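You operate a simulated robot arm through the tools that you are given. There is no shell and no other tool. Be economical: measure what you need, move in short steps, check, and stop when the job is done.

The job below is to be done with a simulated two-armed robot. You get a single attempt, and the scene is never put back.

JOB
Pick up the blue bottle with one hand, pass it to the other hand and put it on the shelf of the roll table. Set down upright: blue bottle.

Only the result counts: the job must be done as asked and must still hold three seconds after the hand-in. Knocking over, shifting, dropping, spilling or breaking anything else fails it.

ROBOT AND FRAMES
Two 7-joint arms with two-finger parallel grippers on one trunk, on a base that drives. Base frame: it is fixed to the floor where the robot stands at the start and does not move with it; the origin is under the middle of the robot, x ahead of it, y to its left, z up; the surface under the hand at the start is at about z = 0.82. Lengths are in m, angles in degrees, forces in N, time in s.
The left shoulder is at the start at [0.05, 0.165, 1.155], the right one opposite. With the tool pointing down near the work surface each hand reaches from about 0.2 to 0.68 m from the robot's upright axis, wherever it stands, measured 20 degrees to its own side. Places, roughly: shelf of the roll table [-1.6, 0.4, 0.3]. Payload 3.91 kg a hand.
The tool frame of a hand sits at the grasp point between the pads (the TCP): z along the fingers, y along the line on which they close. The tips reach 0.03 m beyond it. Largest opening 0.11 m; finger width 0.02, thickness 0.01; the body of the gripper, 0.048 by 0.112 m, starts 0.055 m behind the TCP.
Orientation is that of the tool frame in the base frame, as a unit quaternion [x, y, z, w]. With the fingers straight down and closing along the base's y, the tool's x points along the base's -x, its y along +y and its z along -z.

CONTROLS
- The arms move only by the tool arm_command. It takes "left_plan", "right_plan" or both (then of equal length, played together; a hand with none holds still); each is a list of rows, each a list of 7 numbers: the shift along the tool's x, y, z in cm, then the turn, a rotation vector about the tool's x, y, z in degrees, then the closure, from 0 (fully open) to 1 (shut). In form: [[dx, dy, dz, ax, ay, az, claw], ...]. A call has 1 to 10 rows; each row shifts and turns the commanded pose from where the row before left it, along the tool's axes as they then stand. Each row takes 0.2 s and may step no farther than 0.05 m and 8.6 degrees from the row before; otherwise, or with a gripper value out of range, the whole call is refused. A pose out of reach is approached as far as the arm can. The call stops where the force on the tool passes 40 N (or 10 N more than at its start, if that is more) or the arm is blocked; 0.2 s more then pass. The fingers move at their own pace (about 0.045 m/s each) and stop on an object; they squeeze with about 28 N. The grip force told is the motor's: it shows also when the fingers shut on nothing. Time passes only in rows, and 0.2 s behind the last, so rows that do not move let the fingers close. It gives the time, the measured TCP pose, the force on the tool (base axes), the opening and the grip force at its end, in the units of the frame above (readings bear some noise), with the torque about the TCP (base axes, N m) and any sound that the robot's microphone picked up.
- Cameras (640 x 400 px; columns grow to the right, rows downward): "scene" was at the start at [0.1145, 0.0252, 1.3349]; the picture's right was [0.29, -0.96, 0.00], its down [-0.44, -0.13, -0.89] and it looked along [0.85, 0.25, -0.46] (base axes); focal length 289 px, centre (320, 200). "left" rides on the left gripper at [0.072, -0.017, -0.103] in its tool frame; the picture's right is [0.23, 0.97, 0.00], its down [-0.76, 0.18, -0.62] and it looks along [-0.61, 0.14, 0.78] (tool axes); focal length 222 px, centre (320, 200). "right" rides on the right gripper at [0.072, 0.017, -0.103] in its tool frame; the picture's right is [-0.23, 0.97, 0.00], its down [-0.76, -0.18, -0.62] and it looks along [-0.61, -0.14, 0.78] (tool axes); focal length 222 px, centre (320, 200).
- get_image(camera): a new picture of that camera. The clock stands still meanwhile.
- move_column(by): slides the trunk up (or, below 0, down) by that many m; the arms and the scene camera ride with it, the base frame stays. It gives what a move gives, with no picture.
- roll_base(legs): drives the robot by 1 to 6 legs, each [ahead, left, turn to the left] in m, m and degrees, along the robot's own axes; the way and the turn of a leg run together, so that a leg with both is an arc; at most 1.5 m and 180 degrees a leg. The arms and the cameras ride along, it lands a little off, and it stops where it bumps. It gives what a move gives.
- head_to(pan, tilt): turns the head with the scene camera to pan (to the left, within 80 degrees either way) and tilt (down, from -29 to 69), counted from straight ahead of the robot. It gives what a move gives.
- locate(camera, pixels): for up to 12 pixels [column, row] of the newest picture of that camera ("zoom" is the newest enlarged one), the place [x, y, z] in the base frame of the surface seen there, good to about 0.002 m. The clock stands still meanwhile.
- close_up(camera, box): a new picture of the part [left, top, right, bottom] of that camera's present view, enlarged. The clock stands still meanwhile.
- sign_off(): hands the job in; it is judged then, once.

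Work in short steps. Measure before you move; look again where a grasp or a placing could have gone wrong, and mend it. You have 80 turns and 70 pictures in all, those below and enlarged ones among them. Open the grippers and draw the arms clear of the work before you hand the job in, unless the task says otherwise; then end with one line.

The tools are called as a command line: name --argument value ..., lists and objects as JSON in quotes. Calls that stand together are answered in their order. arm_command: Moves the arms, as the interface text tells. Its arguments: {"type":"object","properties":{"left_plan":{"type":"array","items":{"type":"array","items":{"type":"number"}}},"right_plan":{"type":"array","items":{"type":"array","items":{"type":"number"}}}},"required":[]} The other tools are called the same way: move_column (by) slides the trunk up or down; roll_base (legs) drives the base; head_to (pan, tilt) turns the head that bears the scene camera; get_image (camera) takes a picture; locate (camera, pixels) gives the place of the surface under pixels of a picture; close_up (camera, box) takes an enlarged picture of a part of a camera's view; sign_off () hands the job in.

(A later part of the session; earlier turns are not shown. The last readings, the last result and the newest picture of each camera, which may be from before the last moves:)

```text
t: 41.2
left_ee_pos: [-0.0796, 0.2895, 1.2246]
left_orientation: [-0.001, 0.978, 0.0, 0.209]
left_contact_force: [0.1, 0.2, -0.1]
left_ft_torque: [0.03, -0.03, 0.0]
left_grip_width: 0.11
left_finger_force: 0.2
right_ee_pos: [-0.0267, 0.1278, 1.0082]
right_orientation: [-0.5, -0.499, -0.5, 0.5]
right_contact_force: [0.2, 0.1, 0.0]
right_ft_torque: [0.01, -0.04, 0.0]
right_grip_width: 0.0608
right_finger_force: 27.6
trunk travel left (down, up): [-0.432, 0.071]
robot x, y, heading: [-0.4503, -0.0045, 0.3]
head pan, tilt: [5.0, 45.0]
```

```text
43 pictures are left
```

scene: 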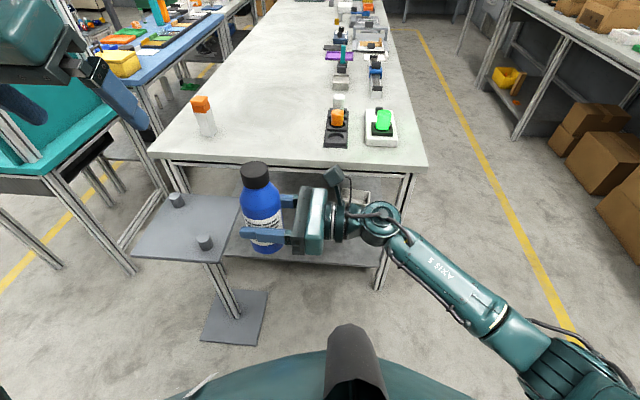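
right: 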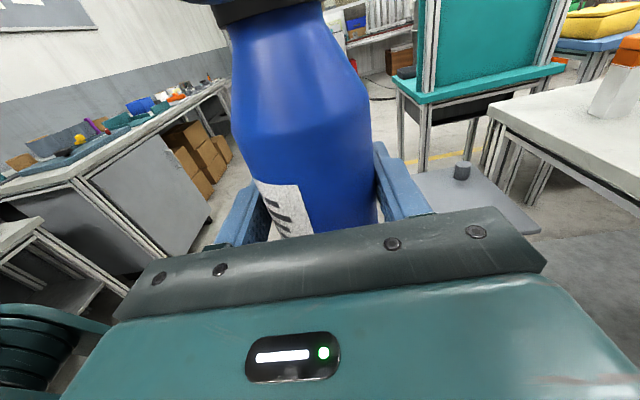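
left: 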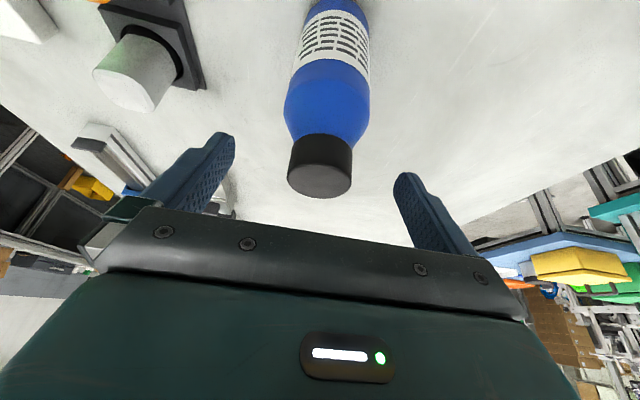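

Left hand clear, bottle upright in the right hand. Check what the table edge at (20,250) in the right camera is, then turn.

get_image --camera "right"

locate --camera "right" --pixels '[[15, 232], [25, 250], [40, 290], [100, 255], [130, 240], [15, 330]]'

roll_base --legs '[[0, 0, 90]]'

head_to --pan 70 --tilt 35

get_image --camera "scene"

```text
42 pictures are left
```

right: 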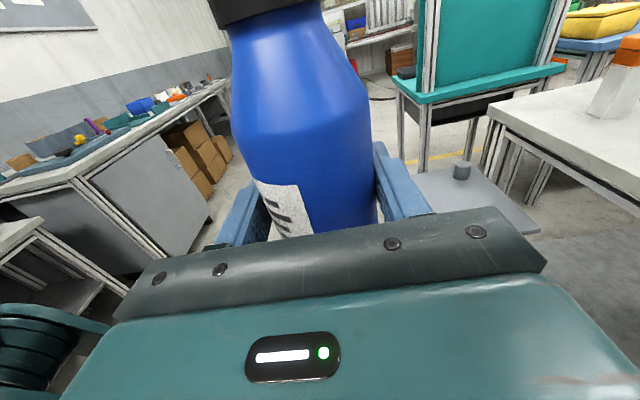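

```text
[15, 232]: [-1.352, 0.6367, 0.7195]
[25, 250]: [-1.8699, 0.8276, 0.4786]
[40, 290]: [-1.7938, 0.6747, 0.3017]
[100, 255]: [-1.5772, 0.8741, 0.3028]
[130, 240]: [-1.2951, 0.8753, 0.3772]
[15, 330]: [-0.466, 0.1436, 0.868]
```

```text
t: 45.4
left_ee_pos: [-0.7405, 0.3646, 1.2244]
left_orientation: [0.696, -0.687, -0.148, -0.147]
left_contact_force: [-0.1, -0.4, -0.4]
left_ft_torque: [-0.01, 0.01, 0.01]
left_grip_width: 0.1099
left_finger_force: 0.1
right_ee_pos: [-0.5808, 0.4184, 1.0079]
right_orientation: [-0.004, 0.707, -0.004, -0.707]
right_contact_force: [0.3, 0.1, 0.1]
right_ft_torque: [0.02, -0.01, 0.01]
right_grip_width: 0.0608
right_finger_force: 28.0
trunk travel left (down, up): [-0.432, 0.071]
robot x, y, heading: [-0.442, -0.0005, 90.6]
head pan, tilt: [5.0, 45.0]
```

```text
t: 46.8
left_ee_pos: [-0.7397, 0.3643, 1.225]
left_orientation: [0.695, -0.688, -0.148, -0.147]
left_contact_force: [0.0, -0.5, 0.1]
left_ft_torque: [0.04, 0.02, 0.02]
left_grip_width: 0.1102
left_finger_force: 0.1
right_ee_pos: [-0.581, 0.4191, 1.0082]
right_orientation: [-0.003, 0.707, -0.004, -0.707]
right_contact_force: [-0.6, 0.4, 0.2]
right_ft_torque: [-0.04, -0.01, 0.0]
right_grip_width: 0.0609
right_finger_force: 27.8
trunk travel left (down, up): [-0.432, 0.071]
robot x, y, heading: [-0.4474, -0.0007, 90.7]
head pan, tilt: [70.0, 35.0]
```

```text
41 pictures are left
```

scene: 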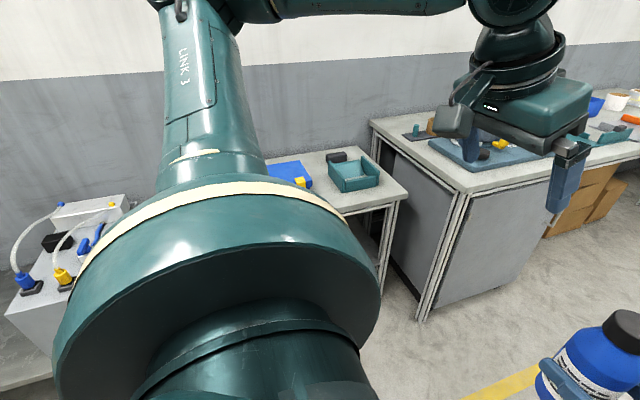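

The roll table is the small bench with the teal tray. Turn another 75° left to face it.

roll_base --legs '[[0, 0, 75]]'

head_to --pan 0 --tilt 35

get_image --camera "scene"

```text
t: 50.4
left_ee_pos: [-0.876, -0.1852, 1.2251]
left_orientation: [0.97, -0.126, -0.207, -0.028]
left_contact_force: [0.6, 0.5, -0.2]
left_ft_torque: [-0.02, -0.01, 0.0]
left_grip_width: 0.1101
left_finger_force: 0.1
right_ee_pos: [-0.8879, -0.0171, 1.0084]
right_orientation: [0.431, -0.561, 0.431, 0.561]
right_contact_force: [0.2, 0.4, 0.0]
right_ft_torque: [0.0, 0.02, 0.06]
right_grip_width: 0.061
right_finger_force: 28.0
trunk travel left (down, up): [-0.432, 0.071]
robot x, y, heading: [-0.4481, 0.0012, 165.3]
head pan, tilt: [70.0, 35.0]
```

```text
t: 51.8
left_ee_pos: [-0.8775, -0.1849, 1.223]
left_orientation: [0.97, -0.126, -0.207, -0.027]
left_contact_force: [0.9, 0.3, -0.4]
left_ft_torque: [0.0, -0.01, -0.01]
left_grip_width: 0.1103
left_finger_force: 0.1
right_ee_pos: [-0.8885, -0.0168, 1.0081]
right_orientation: [0.431, -0.561, 0.431, 0.561]
right_contact_force: [0.4, -0.3, -0.3]
right_ft_torque: [0.03, -0.04, 0.0]
right_grip_width: 0.0605
right_finger_force: 27.7
trunk travel left (down, up): [-0.432, 0.071]
robot x, y, heading: [-0.4499, -0.0018, 164.9]
head pan, tilt: [0.0, 35.0]
```

```text
40 pictures are left
```

scene: 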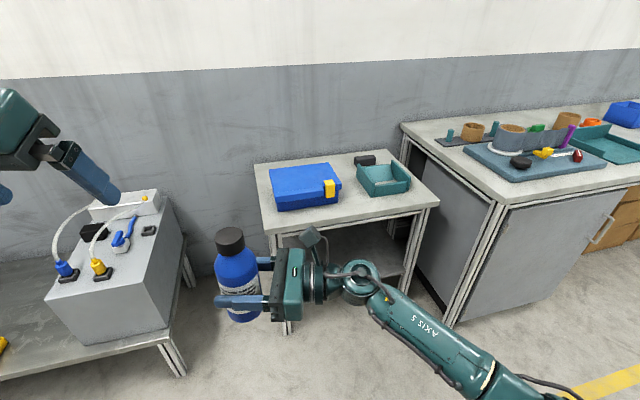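

The roll table has a top (z≈0.72) and a dark shelf below. I measure its frame and shelf.

locate --camera "scene" --pixels '[[262, 228], [436, 203], [257, 168], [372, 157], [370, 250], [395, 262], [345, 235], [400, 285], [287, 325], [420, 225], [350, 222], [385, 232]]'

close_up --camera "scene" --box '[240, 140, 460, 340]'

```text
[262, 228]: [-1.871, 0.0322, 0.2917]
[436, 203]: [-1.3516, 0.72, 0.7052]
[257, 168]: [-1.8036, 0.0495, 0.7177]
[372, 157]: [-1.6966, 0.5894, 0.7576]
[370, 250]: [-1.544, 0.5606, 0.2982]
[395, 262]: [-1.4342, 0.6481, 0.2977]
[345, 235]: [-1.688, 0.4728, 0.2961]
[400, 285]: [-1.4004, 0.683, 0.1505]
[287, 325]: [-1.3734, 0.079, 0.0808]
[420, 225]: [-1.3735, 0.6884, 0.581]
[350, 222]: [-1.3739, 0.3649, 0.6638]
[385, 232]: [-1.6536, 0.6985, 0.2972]
```

```text
2.00 times, centred on (350, 240) of scene
```

zoom: 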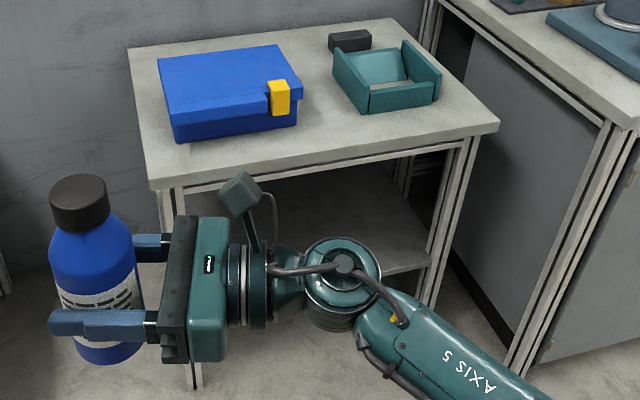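

Roll-table shelf is at z≈0.297, opening y≈0.09–0.68, front x≈-1.37, apron bottom ≈0.65. I reorient the right hand to point mostly forward (30° left) and pull the left arm up and back.

arm_command --right_plan '[[0, 3.25, -3.2, 0, 0, 0, 1], [0, 3.25, -3.2, 0, 0, 0, 1], [0, 3.25, -3.2, 0, 0, 0, 1], [0, 3.25, -3.2, 0, 0, 0, 1], [0, 0, 0, -8.5, 0, 0, 1], [0, 0, 0, -8.5, 0, 0, 1], [0, 0, 0, -8.5, 0, 0, 1], [0, 0, 0, -8.5, 0, 0, 1], [0, 0, 0, -8.5, 0, 0, 1], [0, 0, 0, -8.5, 0, 0, 1]]' --left_plan '[[0.75, 0, -4.45, 0, 0, 0, 0], [0.75, 0, -4.45, 0, 0, 0, 0], [0.75, 0, -4.45, 0, 0, 0, 0], [0.75, 0, -4.45, 0, 0, 0, 0], [0, 0, 0, 0, 0, 0, 0], [0, 0, 0, 0, 0, 0, 0], [0, 0, 0, 0, 0, 0, 0], [0, 0, 0, 0, 0, 0, 0], [0, 0, 0, 0, 0, 0, 0], [0, 0, 0, 0, 0, 0, 0]]'

get_image --camera "scene"

```text
t: 54.0
left_ee_pos: [-0.7822, -0.2106, 1.3736]
left_orientation: [0.97, -0.127, -0.207, -0.028]
left_contact_force: [-0.1, -0.3, 0.7]
left_ft_torque: [0.03, 0.01, -0.02]
left_grip_width: 0.1097
left_finger_force: 0.0
right_ee_pos: [-0.9798, 0.1407, 1.0089]
right_orientation: [-0.232, 0.668, -0.232, -0.668]
right_contact_force: [0.1, 1.0, -0.4]
right_ft_torque: [-0.01, -0.01, 0.02]
right_grip_width: 0.0606
right_finger_force: 28.0
right hand out of reach, approached as far as the arm can: row 9, 10
trunk travel left (down, up): [-0.432, 0.071]
robot x, y, heading: [-0.4467, 0.0024, 165.0]
head pan, tilt: [0.0, 35.0]
```

```text
38 pictures are left
```

scene: 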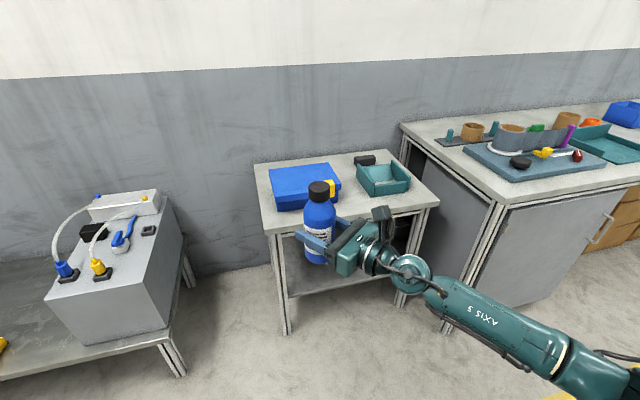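

The wrist limit stops the yaw at about 53° left of forward; workable with a suitable robot heading. I look through the right camera to see the robot's base size.

get_image --camera "right"

get_image --camera "left"

```text
37 pictures are left
```

right: 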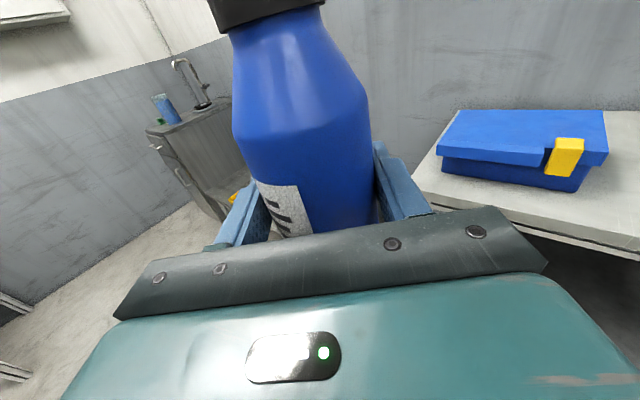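

```text
36 pictures are left
```

left: 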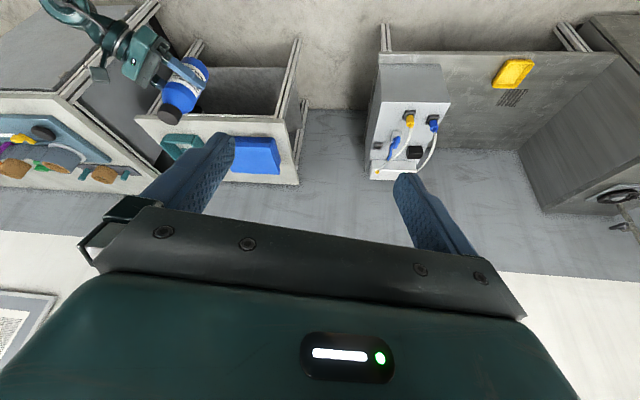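

The shelf looks empty from above. I test the low posture here in open floor: trunk down 0.42 m, then arm down.

move_column --by -0.42

arm_command --right_plan '[[-3, 0, 0, 0, 0, 0, 1], [-3, 0, 0, 0, 0, 0, 1], [-3, 0, 0, 0, 0, 0, 1], [-3, 0, 0, 0, 0, 0, 1], [-3, 0, 0, 0, 0, 0, 1], [-2, 0, 0, 0, 0, 0, 1], [0, 0, 0, 0, 0, 0, 1]]'

get_image --camera "scene"

```text
refused: -0.42 is not a number from -0.4 to 0.4
```

```text
t: 55.6
left_ee_pos: [-0.7828, -0.2107, 1.3757]
left_orientation: [0.97, -0.126, -0.207, -0.027]
left_contact_force: [-0.9, 0.1, 0.1]
left_ft_torque: [0.0, 0.05, 0.02]
left_grip_width: 0.11
left_finger_force: 0.1
right_ee_pos: [-0.9805, 0.1407, 0.8376]
right_orientation: [-0.231, 0.668, -0.232, -0.668]
right_contact_force: [-0.2, 1.1, 0.4]
right_ft_torque: [0.0, -0.01, 0.01]
right_grip_width: 0.0606
right_finger_force: 28.0
trunk travel left (down, up): [-0.432, 0.071]
robot x, y, heading: [-0.4482, 0.0025, 164.8]
head pan, tilt: [0.0, 35.0]
```

```text
35 pictures are left
```

scene: 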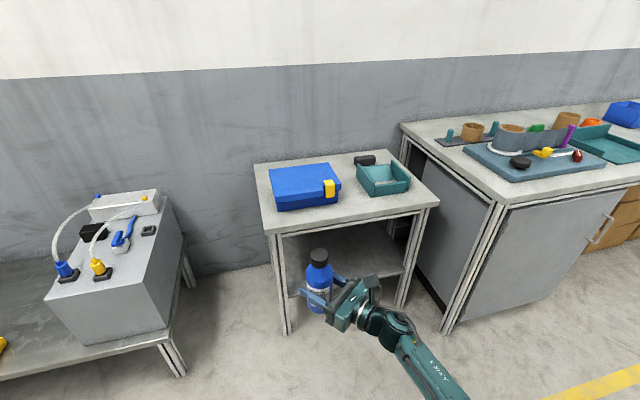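

Lowering the arm worked without limits. Try yawing the tool further toward forward at this height.

arm_command --right_plan '[[0, 0, 0, -8, 0, 0, 1], [0, 0, 0, -8, 0, 0, 1], [0, 0, 0, -8, 0, 0, 1], [0, 0, 0, 0, 0, 0, 1]]'

```text
t: 56.8
left_ee_pos: [-0.7818, -0.2104, 1.3736]
left_orientation: [0.97, -0.126, -0.206, -0.027]
left_contact_force: [-0.1, 0.1, 0.5]
left_ft_torque: [-0.03, -0.03, 0.0]
left_grip_width: 0.1101
left_finger_force: 0.1
right_ee_pos: [-0.9827, 0.1843, 0.8343]
right_orientation: [-0.116, 0.704, -0.048, -0.699]
right_contact_force: [-0.3, 0.0, 0.6]
right_ft_torque: [0.0, -0.03, -0.02]
right_grip_width: 0.0607
right_finger_force: 27.9
trunk travel left (down, up): [-0.432, 0.071]
robot x, y, heading: [-0.4503, -0.0, 165.1]
head pan, tilt: [0.0, 35.0]
stopped in row 4 (right hand): the arm was blocked; the commanded pose is now the measured one
```

The tool got to 28° left of forward, but was blocked with a ~5.5° roll. Undo the roll and back the yaw off a little.

arm_command --right_plan '[[0, 0, 0, 5, 0, 3, 1], [0, 0, 0, 3, 0, 2.5, 1], [0, 0, 0, 0, 0, 0, 1]]'

get_image --camera "scene"

```text
t: 57.6
left_ee_pos: [-0.782, -0.2108, 1.3748]
left_orientation: [0.97, -0.127, -0.207, -0.028]
left_contact_force: [-0.7, -0.3, 0.5]
left_ft_torque: [-0.01, -0.01, -0.01]
left_grip_width: 0.1101
left_finger_force: 0.0
right_ee_pos: [-0.984, 0.1818, 0.835]
right_orientation: [-0.131, 0.703, -0.133, -0.686]
right_contact_force: [0.0, -0.7, 0.2]
right_ft_torque: [0.03, -0.01, -0.02]
right_grip_width: 0.0607
right_finger_force: 28.1
trunk travel left (down, up): [-0.432, 0.071]
robot x, y, heading: [-0.446, 0.0035, 165.2]
head pan, tilt: [0.0, 35.0]
```

```text
34 pictures are left
```

scene: 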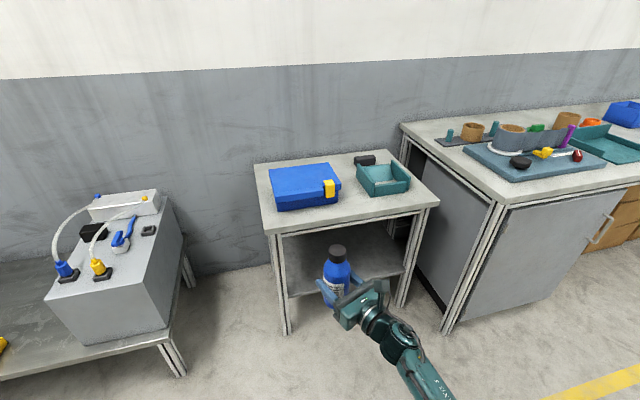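

Tool is now upright within 1.3° and points 36° left of forward. Check the neighbours (machine on the left, cabinet on the right) for clearances and fix the small pitch.

locate --camera "scene" --pixels '[[120, 198], [170, 205], [168, 310], [180, 370], [275, 238], [285, 330], [288, 293], [340, 290], [400, 275], [495, 205], [443, 328], [325, 238]]'

arm_command --right_plan '[[0, 0, 0, 0, 1.3, 0, 1], [0, 0, 0, 0, 0, 0, 1]]'

move_column --by -0.39

get_image --camera "scene"

```text
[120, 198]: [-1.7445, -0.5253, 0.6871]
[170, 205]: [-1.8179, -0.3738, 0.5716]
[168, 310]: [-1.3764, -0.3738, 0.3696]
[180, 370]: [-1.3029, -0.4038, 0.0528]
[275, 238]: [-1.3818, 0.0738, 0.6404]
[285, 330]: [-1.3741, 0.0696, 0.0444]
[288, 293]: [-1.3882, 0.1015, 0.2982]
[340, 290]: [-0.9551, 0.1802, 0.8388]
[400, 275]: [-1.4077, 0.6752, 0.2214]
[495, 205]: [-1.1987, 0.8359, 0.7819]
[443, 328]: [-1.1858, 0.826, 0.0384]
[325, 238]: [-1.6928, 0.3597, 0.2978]
```

```text
t: 58.2
left_ee_pos: [-0.7822, -0.2108, 1.3751]
left_orientation: [0.97, -0.126, -0.207, -0.028]
left_contact_force: [0.4, 0.7, 0.8]
left_ft_torque: [0.0, 0.01, 0.0]
left_grip_width: 0.1101
left_finger_force: 0.0
right_ee_pos: [-0.9829, 0.1831, 0.8345]
right_orientation: [-0.128, 0.696, -0.133, -0.694]
right_contact_force: [0.5, 0.6, -0.2]
right_ft_torque: [0.01, 0.01, -0.03]
right_grip_width: 0.061
right_finger_force: 28.2
trunk travel left (down, up): [-0.432, 0.071]
robot x, y, heading: [-0.4499, -0.0013, 165.4]
head pan, tilt: [0.0, 35.0]
```

```text
t: 62.2
left_ee_pos: [-0.7808, -0.2102, 1.1503]
left_orientation: [0.97, -0.127, -0.207, -0.028]
left_contact_force: [0.1, -0.2, -0.4]
left_ft_torque: [0.01, 0.04, -0.06]
left_grip_width: 0.1098
left_finger_force: 0.1
right_ee_pos: [-0.9866, 0.182, 0.608]
right_orientation: [-0.128, 0.697, -0.133, -0.693]
right_contact_force: [-0.3, 0.6, 1.0]
right_ft_torque: [0.01, 0.0, 0.01]
right_grip_width: 0.061
right_finger_force: 28.0
trunk travel left (down, up): [-0.198, 0.305]
robot x, y, heading: [-0.4476, 0.001, 165.0]
head pan, tilt: [0.0, 35.0]
stopped: the arm was blocked; the commanded pose is now the measured one
```

```text
33 pictures are left
```

scene: 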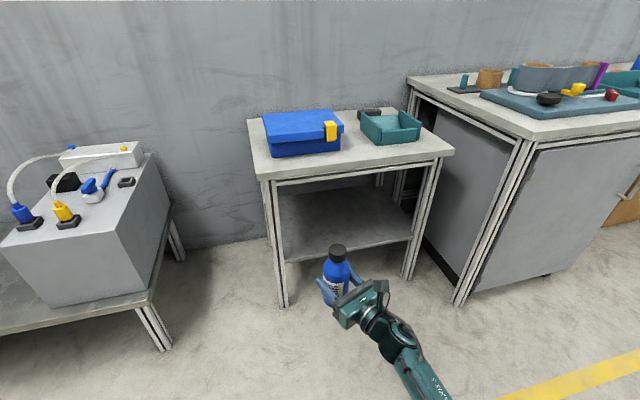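

Trunk stopped after 0.23 m: an arm part is probably touching the robot's own base. Look down to the right.

head_to --pan -50 --tilt 60

get_image --camera "scene"

head_to --pan 50 --tilt 60

get_image --camera "scene"

```text
t: 63.3
left_ee_pos: [-0.7819, -0.2109, 1.1495]
left_orientation: [0.97, -0.126, -0.207, -0.028]
left_contact_force: [0.0, 0.0, -0.7]
left_ft_torque: [-0.03, -0.03, 0.01]
left_grip_width: 0.11
left_finger_force: 0.0
right_ee_pos: [-0.9885, 0.1818, 0.6106]
right_orientation: [-0.127, 0.695, -0.133, -0.695]
right_contact_force: [-0.4, 1.2, -0.2]
right_ft_torque: [0.07, -0.01, 0.0]
right_grip_width: 0.0607
right_finger_force: 28.1
trunk travel left (down, up): [-0.198, 0.305]
robot x, y, heading: [-0.4473, 0.002, 164.9]
head pan, tilt: [-50.0, 60.0]
```

```text
32 pictures are left
```

scene: 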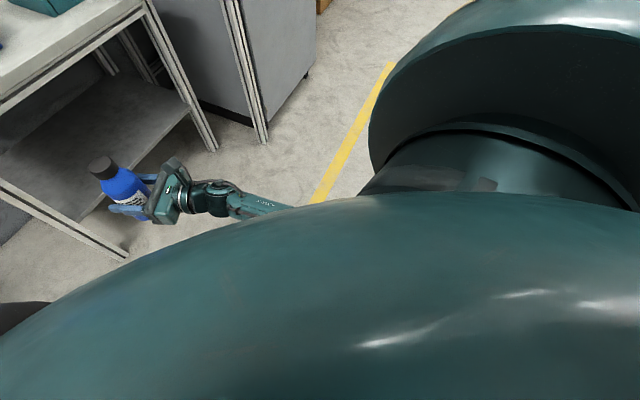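

```text
t: 65.1
left_ee_pos: [-0.7804, -0.2105, 1.1487]
left_orientation: [0.97, -0.126, -0.207, -0.028]
left_contact_force: [-0.1, 0.8, -0.1]
left_ft_torque: [-0.03, 0.01, -0.04]
left_grip_width: 0.1097
left_finger_force: 0.0
right_ee_pos: [-0.9893, 0.1819, 0.6135]
right_orientation: [0.128, -0.694, 0.134, 0.696]
right_contact_force: [-0.4, 0.4, 0.1]
right_ft_torque: [0.0, 0.0, 0.0]
right_grip_width: 0.0607
right_finger_force: 28.6
trunk travel left (down, up): [-0.198, 0.305]
robot x, y, heading: [-0.4502, 0.0008, 165.1]
head pan, tilt: [50.0, 60.0]
```

```text
31 pictures are left
```

scene: 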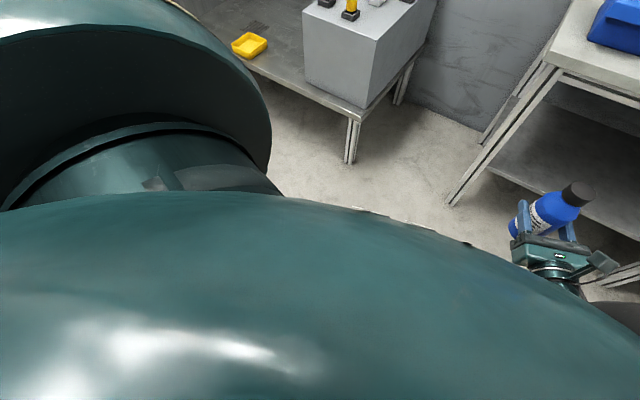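

The right elbow hangs beneath the body. I yaw the left hand 95° so its camera looks to the robot's right at the elbow and base.

arm_command --left_plan '[[0, 0, 0, 0, 0, 8.5, 0], [0, 0, 0, 0, 0, 8.5, 0], [0, 0, 0, 0, 0, 8.5, 0], [0, 0, 0, 0, 0, 8.5, 0], [0, 0, 0, 0, 0, 8.5, 0], [0, 0, 0, 0, 0, 8.5, 0], [0, 0, 0, 0, 0, 8.5, 0], [0, 0, 0, 0, 0, 8.5, 0], [0, 0, 0, 0, 0, 8.5, 0], [0, 0, 0, 0, 0, 8.5, 0]]'

get_image --camera "left"

```text
t: 67.3
left_ee_pos: [-0.7804, -0.2106, 1.1483]
left_orientation: [-0.629, 0.749, 0.171, -0.119]
left_contact_force: [0.0, -0.3, -0.4]
left_ft_torque: [0.0, 0.01, -0.02]
left_grip_width: 0.1098
left_finger_force: 0.0
right_ee_pos: [-0.9925, 0.1814, 0.6148]
right_orientation: [0.129, -0.691, 0.134, 0.698]
right_contact_force: [-0.7, -0.1, -0.4]
right_ft_torque: [-0.03, 0.0, 0.02]
right_grip_width: 0.0609
right_finger_force: 28.0
trunk travel left (down, up): [-0.198, 0.305]
robot x, y, heading: [-0.4505, 0.0, 165.0]
head pan, tilt: [50.0, 60.0]
```

```text
30 pictures are left
```

left: 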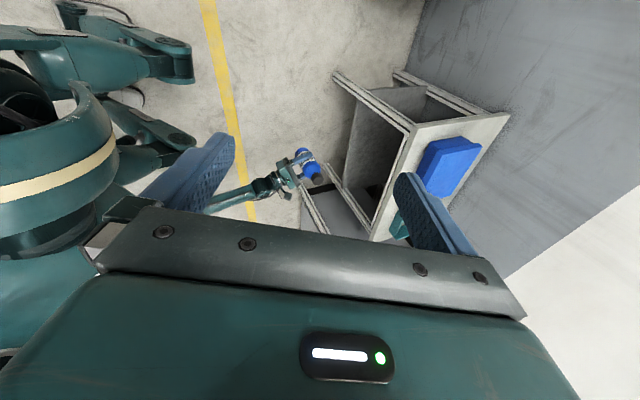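

The base's outrigger feet show at (175,60) and (180,140). Locate them to learn the footprint, and the forearm.

locate --camera "left" --pixels '[[185, 45], [165, 42], [185, 140], [130, 45], [140, 95], [60, 30], [215, 200], [250, 188], [100, 130], [85, 20]]'

close_up --camera "left" --box '[0, 0, 320, 220]'

```text
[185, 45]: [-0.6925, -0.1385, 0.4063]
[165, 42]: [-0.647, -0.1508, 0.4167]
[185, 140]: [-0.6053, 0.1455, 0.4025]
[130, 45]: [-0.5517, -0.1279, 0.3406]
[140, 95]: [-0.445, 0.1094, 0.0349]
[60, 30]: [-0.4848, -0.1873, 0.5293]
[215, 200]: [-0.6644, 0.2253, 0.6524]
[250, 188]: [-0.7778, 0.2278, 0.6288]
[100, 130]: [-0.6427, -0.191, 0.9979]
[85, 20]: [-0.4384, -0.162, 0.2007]
```

```text
1.82 times, centred on (160, 110) of left
```

zoom: 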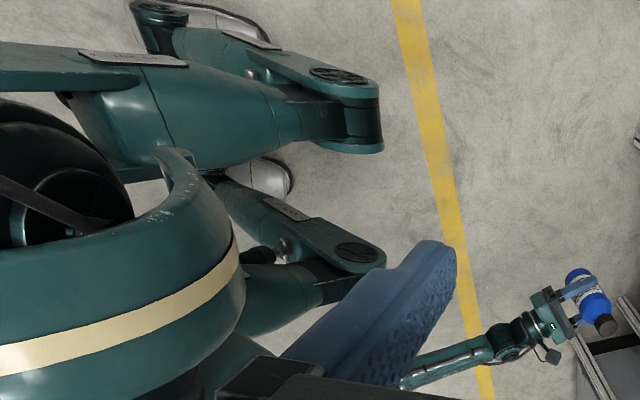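

Feet reach only ~0.2–0.25 m ahead of the robot axis, so I can stand closer, and a straighter arm will lift the elbow off the base. Test extending the right hand 10 cm forward along robot-forward here.

arm_command --right_plan '[[0, 1.2, 1.6, 0, 0, 0, 1], [0, 1.2, 1.6, 0, 0, 0, 1], [0, 1.2, 1.6, 0, 0, 0, 1], [0, 1.2, 1.6, 0, 0, 0, 1], [0, 1.2, 1.6, 0, 0, 0, 1], [0, 0, 0, 0, 0, 0, 1]]'

```text
t: 68.7
left_ee_pos: [-0.7818, -0.2099, 1.1386]
left_orientation: [-0.631, 0.747, 0.171, -0.12]
left_contact_force: [-0.5, -0.7, 0.2]
left_ft_torque: [0.02, -0.03, 0.03]
left_grip_width: 0.1101
left_finger_force: 0.0
right_ee_pos: [-1.0821, 0.2085, 0.6008]
right_orientation: [-0.128, 0.695, -0.134, -0.694]
right_contact_force: [-0.1, -0.4, 0.2]
right_ft_torque: [0.0, -0.03, 0.0]
right_grip_width: 0.0609
right_finger_force: 28.2
trunk travel left (down, up): [-0.198, 0.305]
robot x, y, heading: [-0.4467, 0.0, 165.2]
head pan, tilt: [50.0, 60.0]
```

It extended to x'≈0.67 with no limit. Try lowering the trunk again.

move_column --by -0.16

```text
t: 70.5
left_ee_pos: [-0.7763, -0.2139, 0.985]
left_orientation: [-0.63, 0.747, 0.175, -0.121]
left_contact_force: [-0.3, 0.1, 0.3]
left_ft_torque: [0.02, 0.0, -0.03]
left_grip_width: 0.1102
left_finger_force: 0.1
right_ee_pos: [-1.0855, 0.2109, 0.4566]
right_orientation: [0.131, -0.691, 0.128, 0.699]
right_contact_force: [0.0, 0.0, -0.1]
right_ft_torque: [-0.01, 0.0, 0.0]
right_grip_width: 0.0604
right_finger_force: 28.7
trunk travel left (down, up): [-0.038, 0.465]
robot x, y, heading: [-0.4466, 0.0017, 165.1]
head pan, tilt: [50.0, 60.0]
```

Trunk nearly at bottom, TCP z 0.457. Test the extra arm lowering here, and look at the view ahead.

arm_command --right_plan '[[-2, 0, 0, 0, 0, 0, 1], [-2, 0, 0, 0, 0, 0, 1], [0, 0, 0, 0, 0, 0, 1]]'

head_to --pan 0 --tilt 30

get_image --camera "scene"

get_image --camera "right"

```text
t: 71.3
left_ee_pos: [-0.782, -0.2106, 0.9792]
left_orientation: [-0.63, 0.748, 0.171, -0.12]
left_contact_force: [0.5, -0.9, -0.4]
left_ft_torque: [0.02, -0.01, -0.01]
left_grip_width: 0.1102
left_finger_force: 0.0
right_ee_pos: [-1.0756, 0.2014, 0.4226]
right_orientation: [-0.128, 0.696, -0.134, -0.694]
right_contact_force: [0.3, -0.1, 0.3]
right_ft_torque: [-0.01, 0.0, 0.01]
right_grip_width: 0.0607
right_finger_force: 28.2
right hand out of reach, approached as far as the arm can: row 1, 2
trunk travel left (down, up): [-0.038, 0.465]
robot x, y, heading: [-0.4506, 0.0003, 165.0]
head pan, tilt: [50.0, 60.0]
```

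```text
t: 72.5
left_ee_pos: [-0.7813, -0.2105, 0.9805]
left_orientation: [-0.63, 0.748, 0.17, -0.12]
left_contact_force: [0.1, -0.5, -0.3]
left_ft_torque: [0.02, 0.0, 0.02]
left_grip_width: 0.11
left_finger_force: 0.1
right_ee_pos: [-1.0754, 0.2013, 0.4229]
right_orientation: [-0.127, 0.696, -0.133, -0.694]
right_contact_force: [0.6, -0.3, 0.4]
right_ft_torque: [0.01, -0.03, 0.0]
right_grip_width: 0.0606
right_finger_force: 27.6
trunk travel left (down, up): [-0.038, 0.465]
robot x, y, heading: [-0.4485, -0.0005, 165.0]
head pan, tilt: [0.0, 30.0]
```

```text
28 pictures are left
```

scene: 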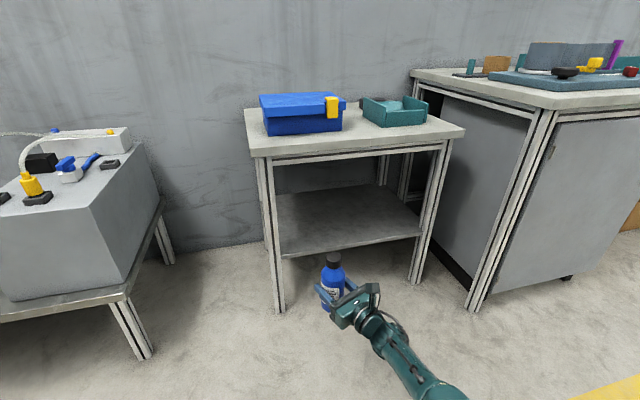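

```text
27 pictures are left
```

right: 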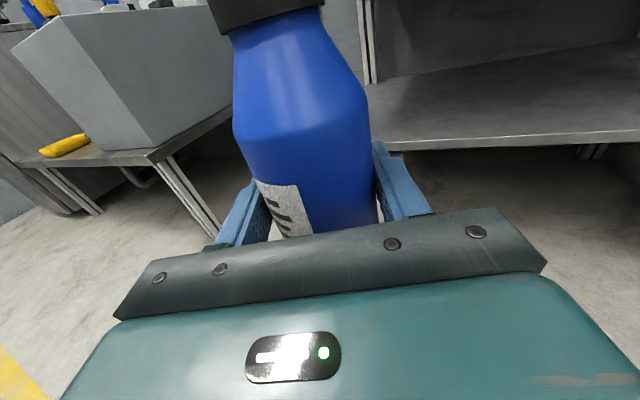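

The sphere limit appears; pulling in ~4 cm should allow lowering. Test here.

arm_command --right_plan '[[0, -1.2, -1.6, 0, 0, 0, 1], [0, -1.2, -1.6, 0, 0, 0, 1], [-1.5, 0, 0, 0, 0, 0, 1], [-1.5, 0, 0, 0, 0, 0, 1], [0, 0, 0, 0, 0, 0, 1]]'

move_column --by -0.03

```text
t: 73.1
left_ee_pos: [-0.7718, -0.2184, 0.9869]
left_orientation: [-0.629, 0.747, 0.18, -0.121]
left_contact_force: [0.0, -0.7, -0.2]
left_ft_torque: [0.07, 0.0, -0.01]
left_grip_width: 0.11
left_finger_force: 0.0
right_ee_pos: [-1.1111, 0.1896, 0.5696]
right_orientation: [0.154, -0.621, 0.113, 0.76]
right_contact_force: [0.7, -0.8, -0.7]
right_ft_torque: [0.04, -0.07, 0.02]
right_grip_width: 0.061
right_finger_force: 27.8
trunk travel left (down, up): [-0.038, 0.465]
robot x, y, heading: [-0.4491, -0.0012, 165.1]
head pan, tilt: [0.0, 30.0]
stopped in row 2 (right hand): the arm was blocked; the commanded pose is now the measured one
```

```text
t: 73.8
left_ee_pos: [-0.7597, -0.2276, 0.9755]
left_orientation: [-0.628, 0.744, 0.19, -0.125]
left_contact_force: [0.2, 0.1, 0.1]
left_ft_torque: [0.04, 0.01, -0.01]
left_grip_width: 0.11
left_finger_force: 0.1
right_ee_pos: [-1.1109, 0.1923, 0.5571]
right_orientation: [0.158, -0.63, 0.107, 0.753]
right_contact_force: [-0.3, 0.2, -0.9]
right_ft_torque: [-0.01, 0.02, 0.01]
right_grip_width: 0.0608
right_finger_force: 28.6
trunk travel left (down, up): [-0.008, 0.495]
robot x, y, heading: [-0.4494, -0.0036, 165.2]
head pan, tilt: [0.0, 30.0]
```

An elbow is pressing on the base and pushed the hand up. Raise the trunk 0.12 m to relieve it, and check both readings.

move_column --by 0.12

get_image --camera "left"

get_image --camera "scene"

```text
t: 75.3
left_ee_pos: [-0.7817, -0.2108, 1.0695]
left_orientation: [-0.631, 0.747, 0.171, -0.119]
left_contact_force: [-0.7, -0.3, 0.5]
left_ft_torque: [0.01, -0.04, -0.02]
left_grip_width: 0.1099
left_finger_force: 0.1
right_ee_pos: [-1.1108, 0.1937, 0.6349]
right_orientation: [0.15, -0.628, 0.116, 0.755]
right_contact_force: [0.2, 0.6, 0.2]
right_ft_torque: [-0.01, 0.02, -0.01]
right_grip_width: 0.0608
right_finger_force: 28.3
trunk travel left (down, up): [-0.128, 0.375]
robot x, y, heading: [-0.4481, -0.0018, 165.3]
head pan, tilt: [0.0, 30.0]
```

```text
26 pictures are left
```

left: 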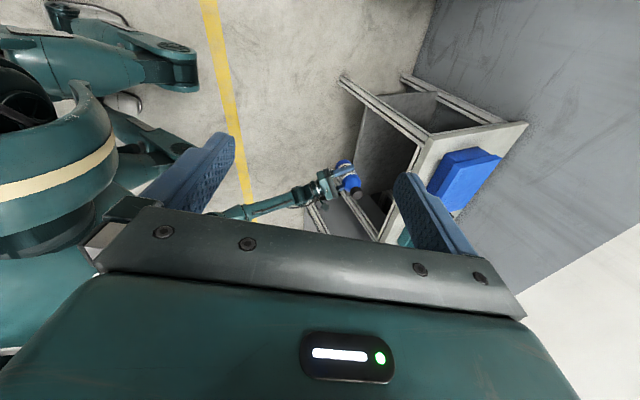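

```text
25 pictures are left
```

scene: 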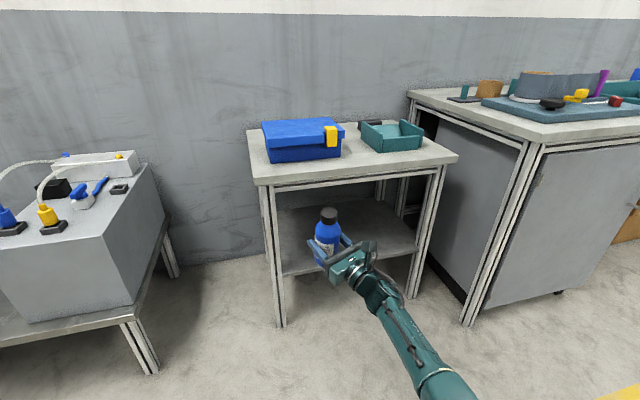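

Both elbows need to be off the base. Raise the trunk 0.1 m more, extend the left hand forward/up, and re-level the right hand, yaw it to ~62° left and draw it in so that its elbow swings outward.

move_column --by 0.12

arm_command --right_plan '[[0, 0, 0, 0, -4.8, 2.35, 1], [0, 0, 0, 0, -4.8, 2.35, 1], [0, 0, 0, 8.3, 0, 0, 1], [0, 0, 0, 8.3, 0, 0, 1], [0, 0, 0, 8.3, 0, 0, 1], [0, -2.5, -3.2, 0, 0, 0, 1], [0, -2.5, -3.2, 0, 0, 0, 1], [0, -2.5, -3.2, 0, 0, 0, 1], [0, -2.5, -3.2, 0, 0, 0, 1], [0, -2.5, -3.2, 0, 0, 0, 1]]' --left_plan '[[-0.42, 4.4, -0.75, 0, 0, 0, 0], [-0.42, 4.4, -0.75, 0, 0, 0, 0], [-0.42, 4.4, -0.75, 0, 0, 0, 0], [-0.42, 4.4, -0.75, 0, 0, 0, 0], [0, 0, 0, 0, 0, 0, 0], [0, 0, 0, 0, 0, 0, 0], [0, 0, 0, 0, 0, 0, 0], [0, 0, 0, 0, 0, 0, 0], [0, 0, 0, 0, 0, 0, 0], [0, 0, 0, 0, 0, 0, 0]]'

get_image --camera "left"

```text
t: 76.8
left_ee_pos: [-0.7819, -0.2115, 1.1904]
left_orientation: [-0.63, 0.748, 0.171, -0.119]
left_contact_force: [1.0, 0.1, -0.8]
left_ft_torque: [0.0, 0.01, 0.03]
left_grip_width: 0.11
left_finger_force: 0.1
right_ee_pos: [-1.1116, 0.1945, 0.7547]
right_orientation: [0.15, -0.628, 0.118, 0.754]
right_contact_force: [-0.4, 0.3, 0.5]
right_ft_torque: [0.0, 0.03, 0.0]
right_grip_width: 0.0606
right_finger_force: 27.7
trunk travel left (down, up): [-0.248, 0.255]
robot x, y, heading: [-0.4472, 0.0013, 165.3]
head pan, tilt: [0.0, 30.0]
```

```text
t: 79.0
left_ee_pos: [-0.924, -0.17, 1.2899]
left_orientation: [-0.63, 0.748, 0.171, -0.12]
left_contact_force: [0.4, 0.2, -0.1]
left_ft_torque: [-0.01, -0.01, 0.03]
left_grip_width: 0.11
left_finger_force: 0.2
right_ee_pos: [-0.8996, 0.2202, 0.7591]
right_orientation: [-0.28, 0.649, -0.281, -0.649]
right_contact_force: [-0.1, -1.1, -0.4]
right_ft_torque: [0.01, -0.02, 0.01]
right_grip_width: 0.0608
right_finger_force: 28.3
right hand out of reach, approached as far as the arm can: row 5
trunk travel left (down, up): [-0.248, 0.255]
robot x, y, heading: [-0.4482, 0.0009, 165.3]
head pan, tilt: [0.0, 30.0]
```

```text
24 pictures are left
```

left: 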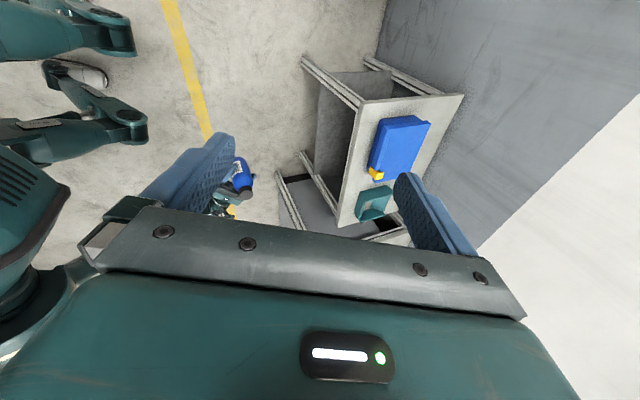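

Both poses are as planned. Lower the right arm 13 cm relative to the shoulder, then the trunk in one step, watching for a block; also measure the feet.

locate --camera "left" --pixels '[[130, 35], [140, 120], [128, 118], [100, 75], [50, 75], [30, 190], [60, 205], [112, 35]]'

arm_command --right_plan '[[-3.25, 0, 0, 0, 0, 0, 1], [-3.25, 0, 0, 0, 0, 0, 1], [-3.25, 0, 0, 0, 0, 0, 1], [-3.25, 0, 0, 0, 0, 0, 1], [0, 0, 0, 0, 0, 0, 1]]'

move_column --by -0.2

```text
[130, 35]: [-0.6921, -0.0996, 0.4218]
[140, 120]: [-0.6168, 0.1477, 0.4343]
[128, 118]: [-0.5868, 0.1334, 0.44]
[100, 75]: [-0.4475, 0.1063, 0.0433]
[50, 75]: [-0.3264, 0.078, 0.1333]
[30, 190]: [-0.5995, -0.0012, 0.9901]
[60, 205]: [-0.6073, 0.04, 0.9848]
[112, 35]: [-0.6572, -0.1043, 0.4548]
```

```text
t: 80.2
left_ee_pos: [-0.9249, -0.1709, 1.2893]
left_orientation: [-0.63, 0.748, 0.171, -0.119]
left_contact_force: [-0.1, -0.2, -0.5]
left_ft_torque: [-0.01, -0.05, 0.01]
left_grip_width: 0.1098
left_finger_force: 0.1
right_ee_pos: [-0.8992, 0.2175, 0.6292]
right_orientation: [0.279, -0.649, 0.281, 0.649]
right_contact_force: [0.2, 1.2, -0.4]
right_ft_torque: [0.0, -0.06, 0.02]
right_grip_width: 0.0607
right_finger_force: 28.0
trunk travel left (down, up): [-0.248, 0.255]
robot x, y, heading: [-0.4474, -0.0034, 165.2]
head pan, tilt: [0.0, 30.0]
```

```text
t: 82.4
left_ee_pos: [-0.9245, -0.1702, 1.0893]
left_orientation: [-0.63, 0.748, 0.171, -0.119]
left_contact_force: [0.6, 0.2, 0.0]
left_ft_torque: [-0.01, 0.0, -0.03]
left_grip_width: 0.1099
left_finger_force: 0.2
right_ee_pos: [-0.8999, 0.2177, 0.429]
right_orientation: [-0.279, 0.65, -0.28, -0.649]
right_contact_force: [0.2, -0.3, -0.2]
right_ft_torque: [0.05, -0.03, 0.01]
right_grip_width: 0.0609
right_finger_force: 27.9
trunk travel left (down, up): [-0.048, 0.455]
robot x, y, heading: [-0.4487, 0.0023, 165.5]
head pan, tilt: [0.0, 30.0]
```

No block. Test the final depth here too: trunk down 0.045 and arm 1.5 cm.

move_column --by -0.045

arm_command --right_plan '[[-1.2, 0, 0, 0, 0, 0, 1], [0, 0, 0, 0, 0, 0, 1]]'

get_image --camera "scene"

```text
t: 83.3
left_ee_pos: [-0.925, -0.1717, 1.0435]
left_orientation: [-0.63, 0.748, 0.171, -0.119]
left_contact_force: [-0.3, -0.9, 0.3]
left_ft_torque: [0.0, 0.0, 0.0]
left_grip_width: 0.1098
left_finger_force: 0.1
right_ee_pos: [-0.899, 0.2171, 0.3831]
right_orientation: [-0.279, 0.65, -0.28, -0.649]
right_contact_force: [0.1, 0.2, 0.1]
right_ft_torque: [-0.05, -0.02, 0.01]
right_grip_width: 0.0606
right_finger_force: 27.9
trunk travel left (down, up): [-0.003, 0.5]
robot x, y, heading: [-0.4501, -0.0028, 165.5]
head pan, tilt: [0.0, 30.0]
```

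```text
t: 83.9
left_ee_pos: [-0.9237, -0.1694, 1.0435]
left_orientation: [-0.63, 0.748, 0.171, -0.12]
left_contact_force: [0.4, 0.0, -0.2]
left_ft_torque: [-0.04, -0.01, 0.01]
left_grip_width: 0.1102
left_finger_force: 0.1
right_ee_pos: [-0.898, 0.2168, 0.3718]
right_orientation: [0.279, -0.649, 0.281, 0.649]
right_contact_force: [-0.2, 0.2, 0.1]
right_ft_torque: [-0.01, 0.01, -0.02]
right_grip_width: 0.0607
right_finger_force: 28.2
trunk travel left (down, up): [-0.003, 0.5]
robot x, y, heading: [-0.447, 0.0018, 165.2]
head pan, tilt: [0.0, 30.0]
```

```text
23 pictures are left
```

scene: 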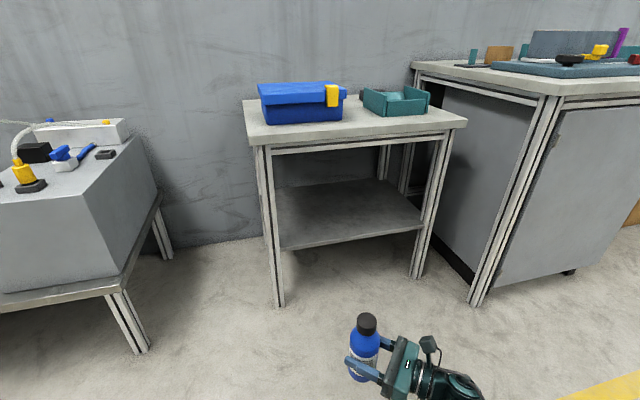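

Depth works. Measure the bottle's bottom/top now and the shelf's front edge and legs.

locate --camera "scene" --pixels '[[367, 318], [363, 345], [357, 378], [362, 380], [366, 332], [285, 245], [350, 237], [415, 228], [275, 175], [438, 155], [350, 142], [350, 215]]'

close_up --camera "scene" --box '[320, 300, 480, 400]'

```text
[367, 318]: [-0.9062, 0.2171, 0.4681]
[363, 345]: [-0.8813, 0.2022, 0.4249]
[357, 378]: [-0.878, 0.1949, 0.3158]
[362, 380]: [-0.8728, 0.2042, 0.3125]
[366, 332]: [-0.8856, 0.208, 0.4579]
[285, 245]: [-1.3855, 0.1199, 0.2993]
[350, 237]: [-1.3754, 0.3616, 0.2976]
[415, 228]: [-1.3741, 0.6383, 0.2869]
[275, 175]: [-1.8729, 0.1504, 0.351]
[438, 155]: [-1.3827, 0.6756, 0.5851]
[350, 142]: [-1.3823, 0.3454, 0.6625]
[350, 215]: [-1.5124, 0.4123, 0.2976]
```

```text
4.00 times, centred on (400, 350) of scene
```

zoom: 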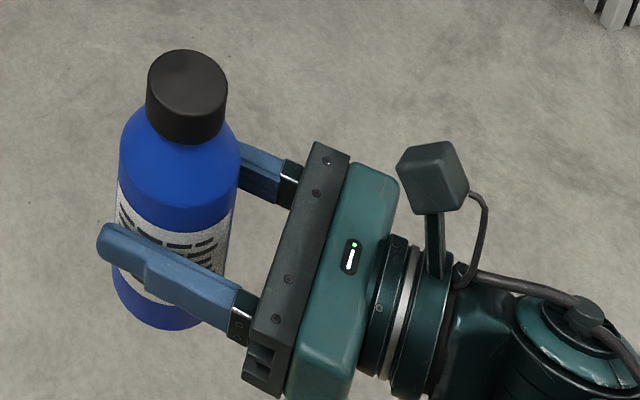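

Bottle bottom is 0.074 below TCP, so set-down TCP z ≈ 0.372. Raise the trunk 0.045 m for entry and drive 0.40 m ahead, then re-check.

move_column --by 0.045

roll_base --legs '[[0.38, 0.005, 0]]'

get_image --camera "scene"

get_image --camera "left"

```text
t: 84.8
left_ee_pos: [-0.9243, -0.1712, 1.0882]
left_orientation: [-0.63, 0.748, 0.171, -0.12]
left_contact_force: [-0.6, -0.6, 1.1]
left_ft_torque: [-0.03, 0.0, 0.0]
left_grip_width: 0.1099
left_finger_force: 0.1
right_ee_pos: [-0.8989, 0.2179, 0.4182]
right_orientation: [-0.28, 0.649, -0.281, -0.649]
right_contact_force: [0.6, 0.4, 0.2]
right_ft_torque: [-0.02, 0.01, 0.03]
right_grip_width: 0.0606
right_finger_force: 27.9
trunk travel left (down, up): [-0.048, 0.455]
robot x, y, heading: [-0.4443, -0.0012, 165.1]
head pan, tilt: [0.0, 30.0]
```

```text
t: 87.2
left_ee_pos: [-1.2921, -0.0806, 1.0886]
left_orientation: [-0.632, 0.746, 0.17, -0.12]
left_contact_force: [-0.4, 0.8, 0.6]
left_ft_torque: [-0.01, 0.02, -0.02]
left_grip_width: 0.11
left_finger_force: 0.1
right_ee_pos: [-1.2686, 0.3066, 0.4178]
right_orientation: [-0.282, 0.649, -0.282, -0.648]
right_contact_force: [0.0, 0.2, -0.1]
right_ft_torque: [0.03, 0.0, 0.02]
right_grip_width: 0.0607
right_finger_force: 28.2
trunk travel left (down, up): [-0.048, 0.455]
robot x, y, heading: [-0.8165, 0.0894, 165.3]
head pan, tilt: [0.0, 30.0]
```

```text
21 pictures are left
```

scene: 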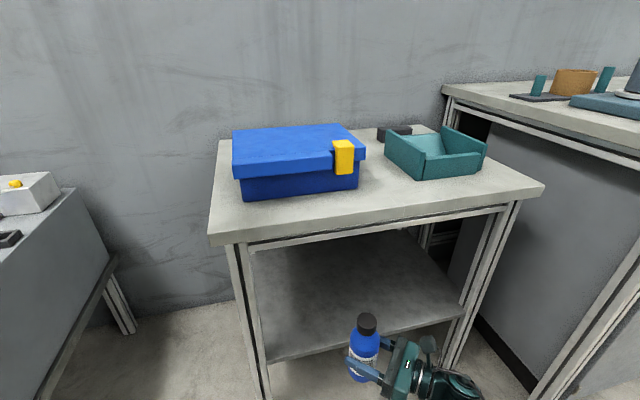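

```text
20 pictures are left
```

left: 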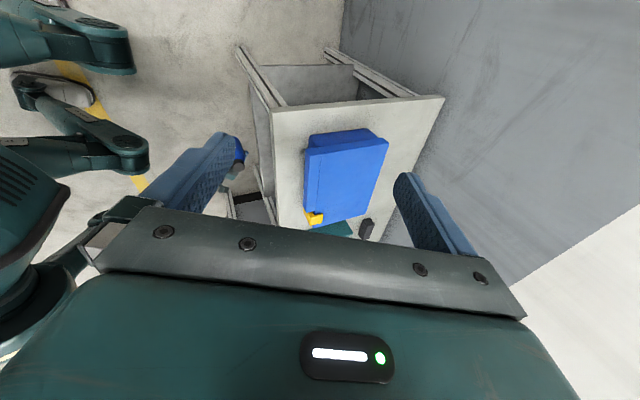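

Shelf is empty and the bottle is lined up with the opening. Drive the last 0.205 m.

roll_base --legs '[[0.205, 0.003, 0]]'

head_to --pan -5 --tilt 48

get_image --camera "scene"

get_image --camera "right"

```text
t: 88.8
left_ee_pos: [-1.4895, -0.035, 1.0885]
left_orientation: [-0.632, 0.746, 0.171, -0.121]
left_contact_force: [0.3, 0.9, 0.2]
left_ft_torque: [0.01, 0.01, -0.01]
left_grip_width: 0.11
left_finger_force: 0.1
right_ee_pos: [-1.4662, 0.3536, 0.4169]
right_orientation: [-0.281, 0.649, -0.284, -0.648]
right_contact_force: [0.2, -0.7, 0.4]
right_ft_torque: [0.07, -0.03, 0.01]
right_grip_width: 0.061
right_finger_force: 27.8
trunk travel left (down, up): [-0.048, 0.455]
robot x, y, heading: [-1.0174, 0.1385, 165.6]
head pan, tilt: [0.0, 30.0]
```

```text
t: 89.6
left_ee_pos: [-1.4895, -0.0358, 1.0888]
left_orientation: [-0.631, 0.747, 0.171, -0.12]
left_contact_force: [-0.5, 0.3, 0.3]
left_ft_torque: [-0.01, 0.03, 0.02]
left_grip_width: 0.1101
left_finger_force: 0.1
right_ee_pos: [-1.4663, 0.3546, 0.4174]
right_orientation: [-0.281, 0.649, -0.284, -0.648]
right_contact_force: [0.2, -0.4, -0.2]
right_ft_torque: [0.01, -0.02, 0.04]
right_grip_width: 0.0608
right_finger_force: 27.8
trunk travel left (down, up): [-0.048, 0.455]
robot x, y, heading: [-1.0094, 0.1394, 165.7]
head pan, tilt: [-5.0, 48.0]
```

```text
19 pictures are left
```

scene: 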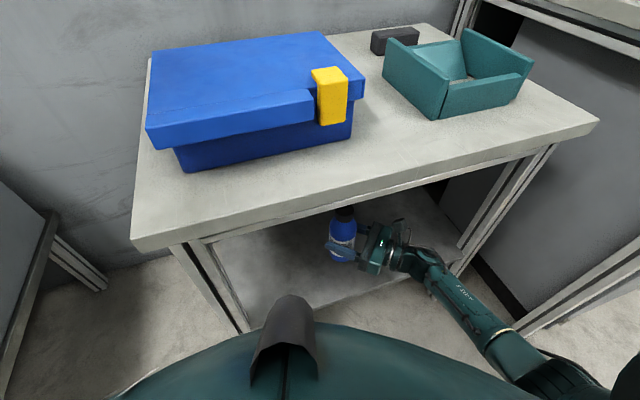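

```text
18 pictures are left
```

right: 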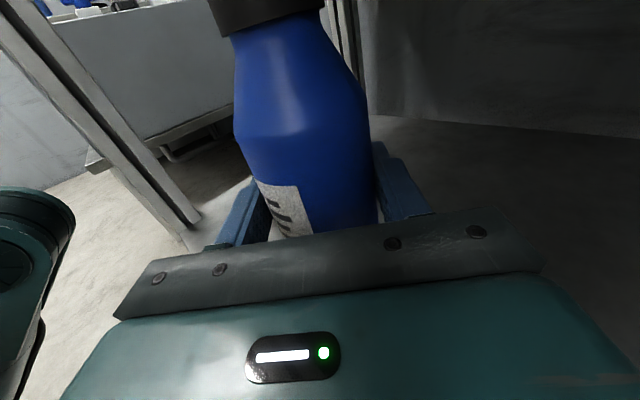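

Bottle is inside over the shelf. Lower the trunk 0.038 m, leaving ~7 mm.

move_column --by -0.038

close_up --camera "scene" --box '[270, 190, 430, 290]'

```text
t: 90.4
left_ee_pos: [-1.4894, -0.0358, 1.0516]
left_orientation: [-0.632, 0.746, 0.171, -0.121]
left_contact_force: [0.2, 0.2, 0.0]
left_ft_torque: [-0.01, -0.03, 0.02]
left_grip_width: 0.1096
left_finger_force: 0.0
right_ee_pos: [-1.4658, 0.3537, 0.3786]
right_orientation: [-0.281, 0.649, -0.283, -0.648]
right_contact_force: [0.7, -0.1, -0.2]
right_ft_torque: [0.01, -0.04, 0.0]
right_grip_width: 0.0608
right_finger_force: 28.0
trunk travel left (down, up): [-0.01, 0.493]
robot x, y, heading: [-1.0156, 0.1358, 165.5]
head pan, tilt: [-5.0, 48.0]
```

```text
4.00 times, centred on (350, 240) of scene
```

zoom: 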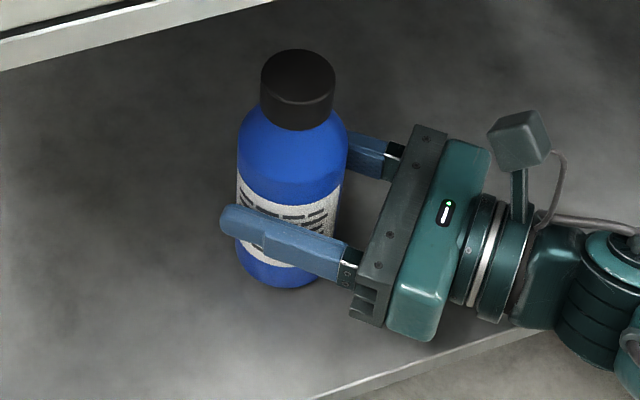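

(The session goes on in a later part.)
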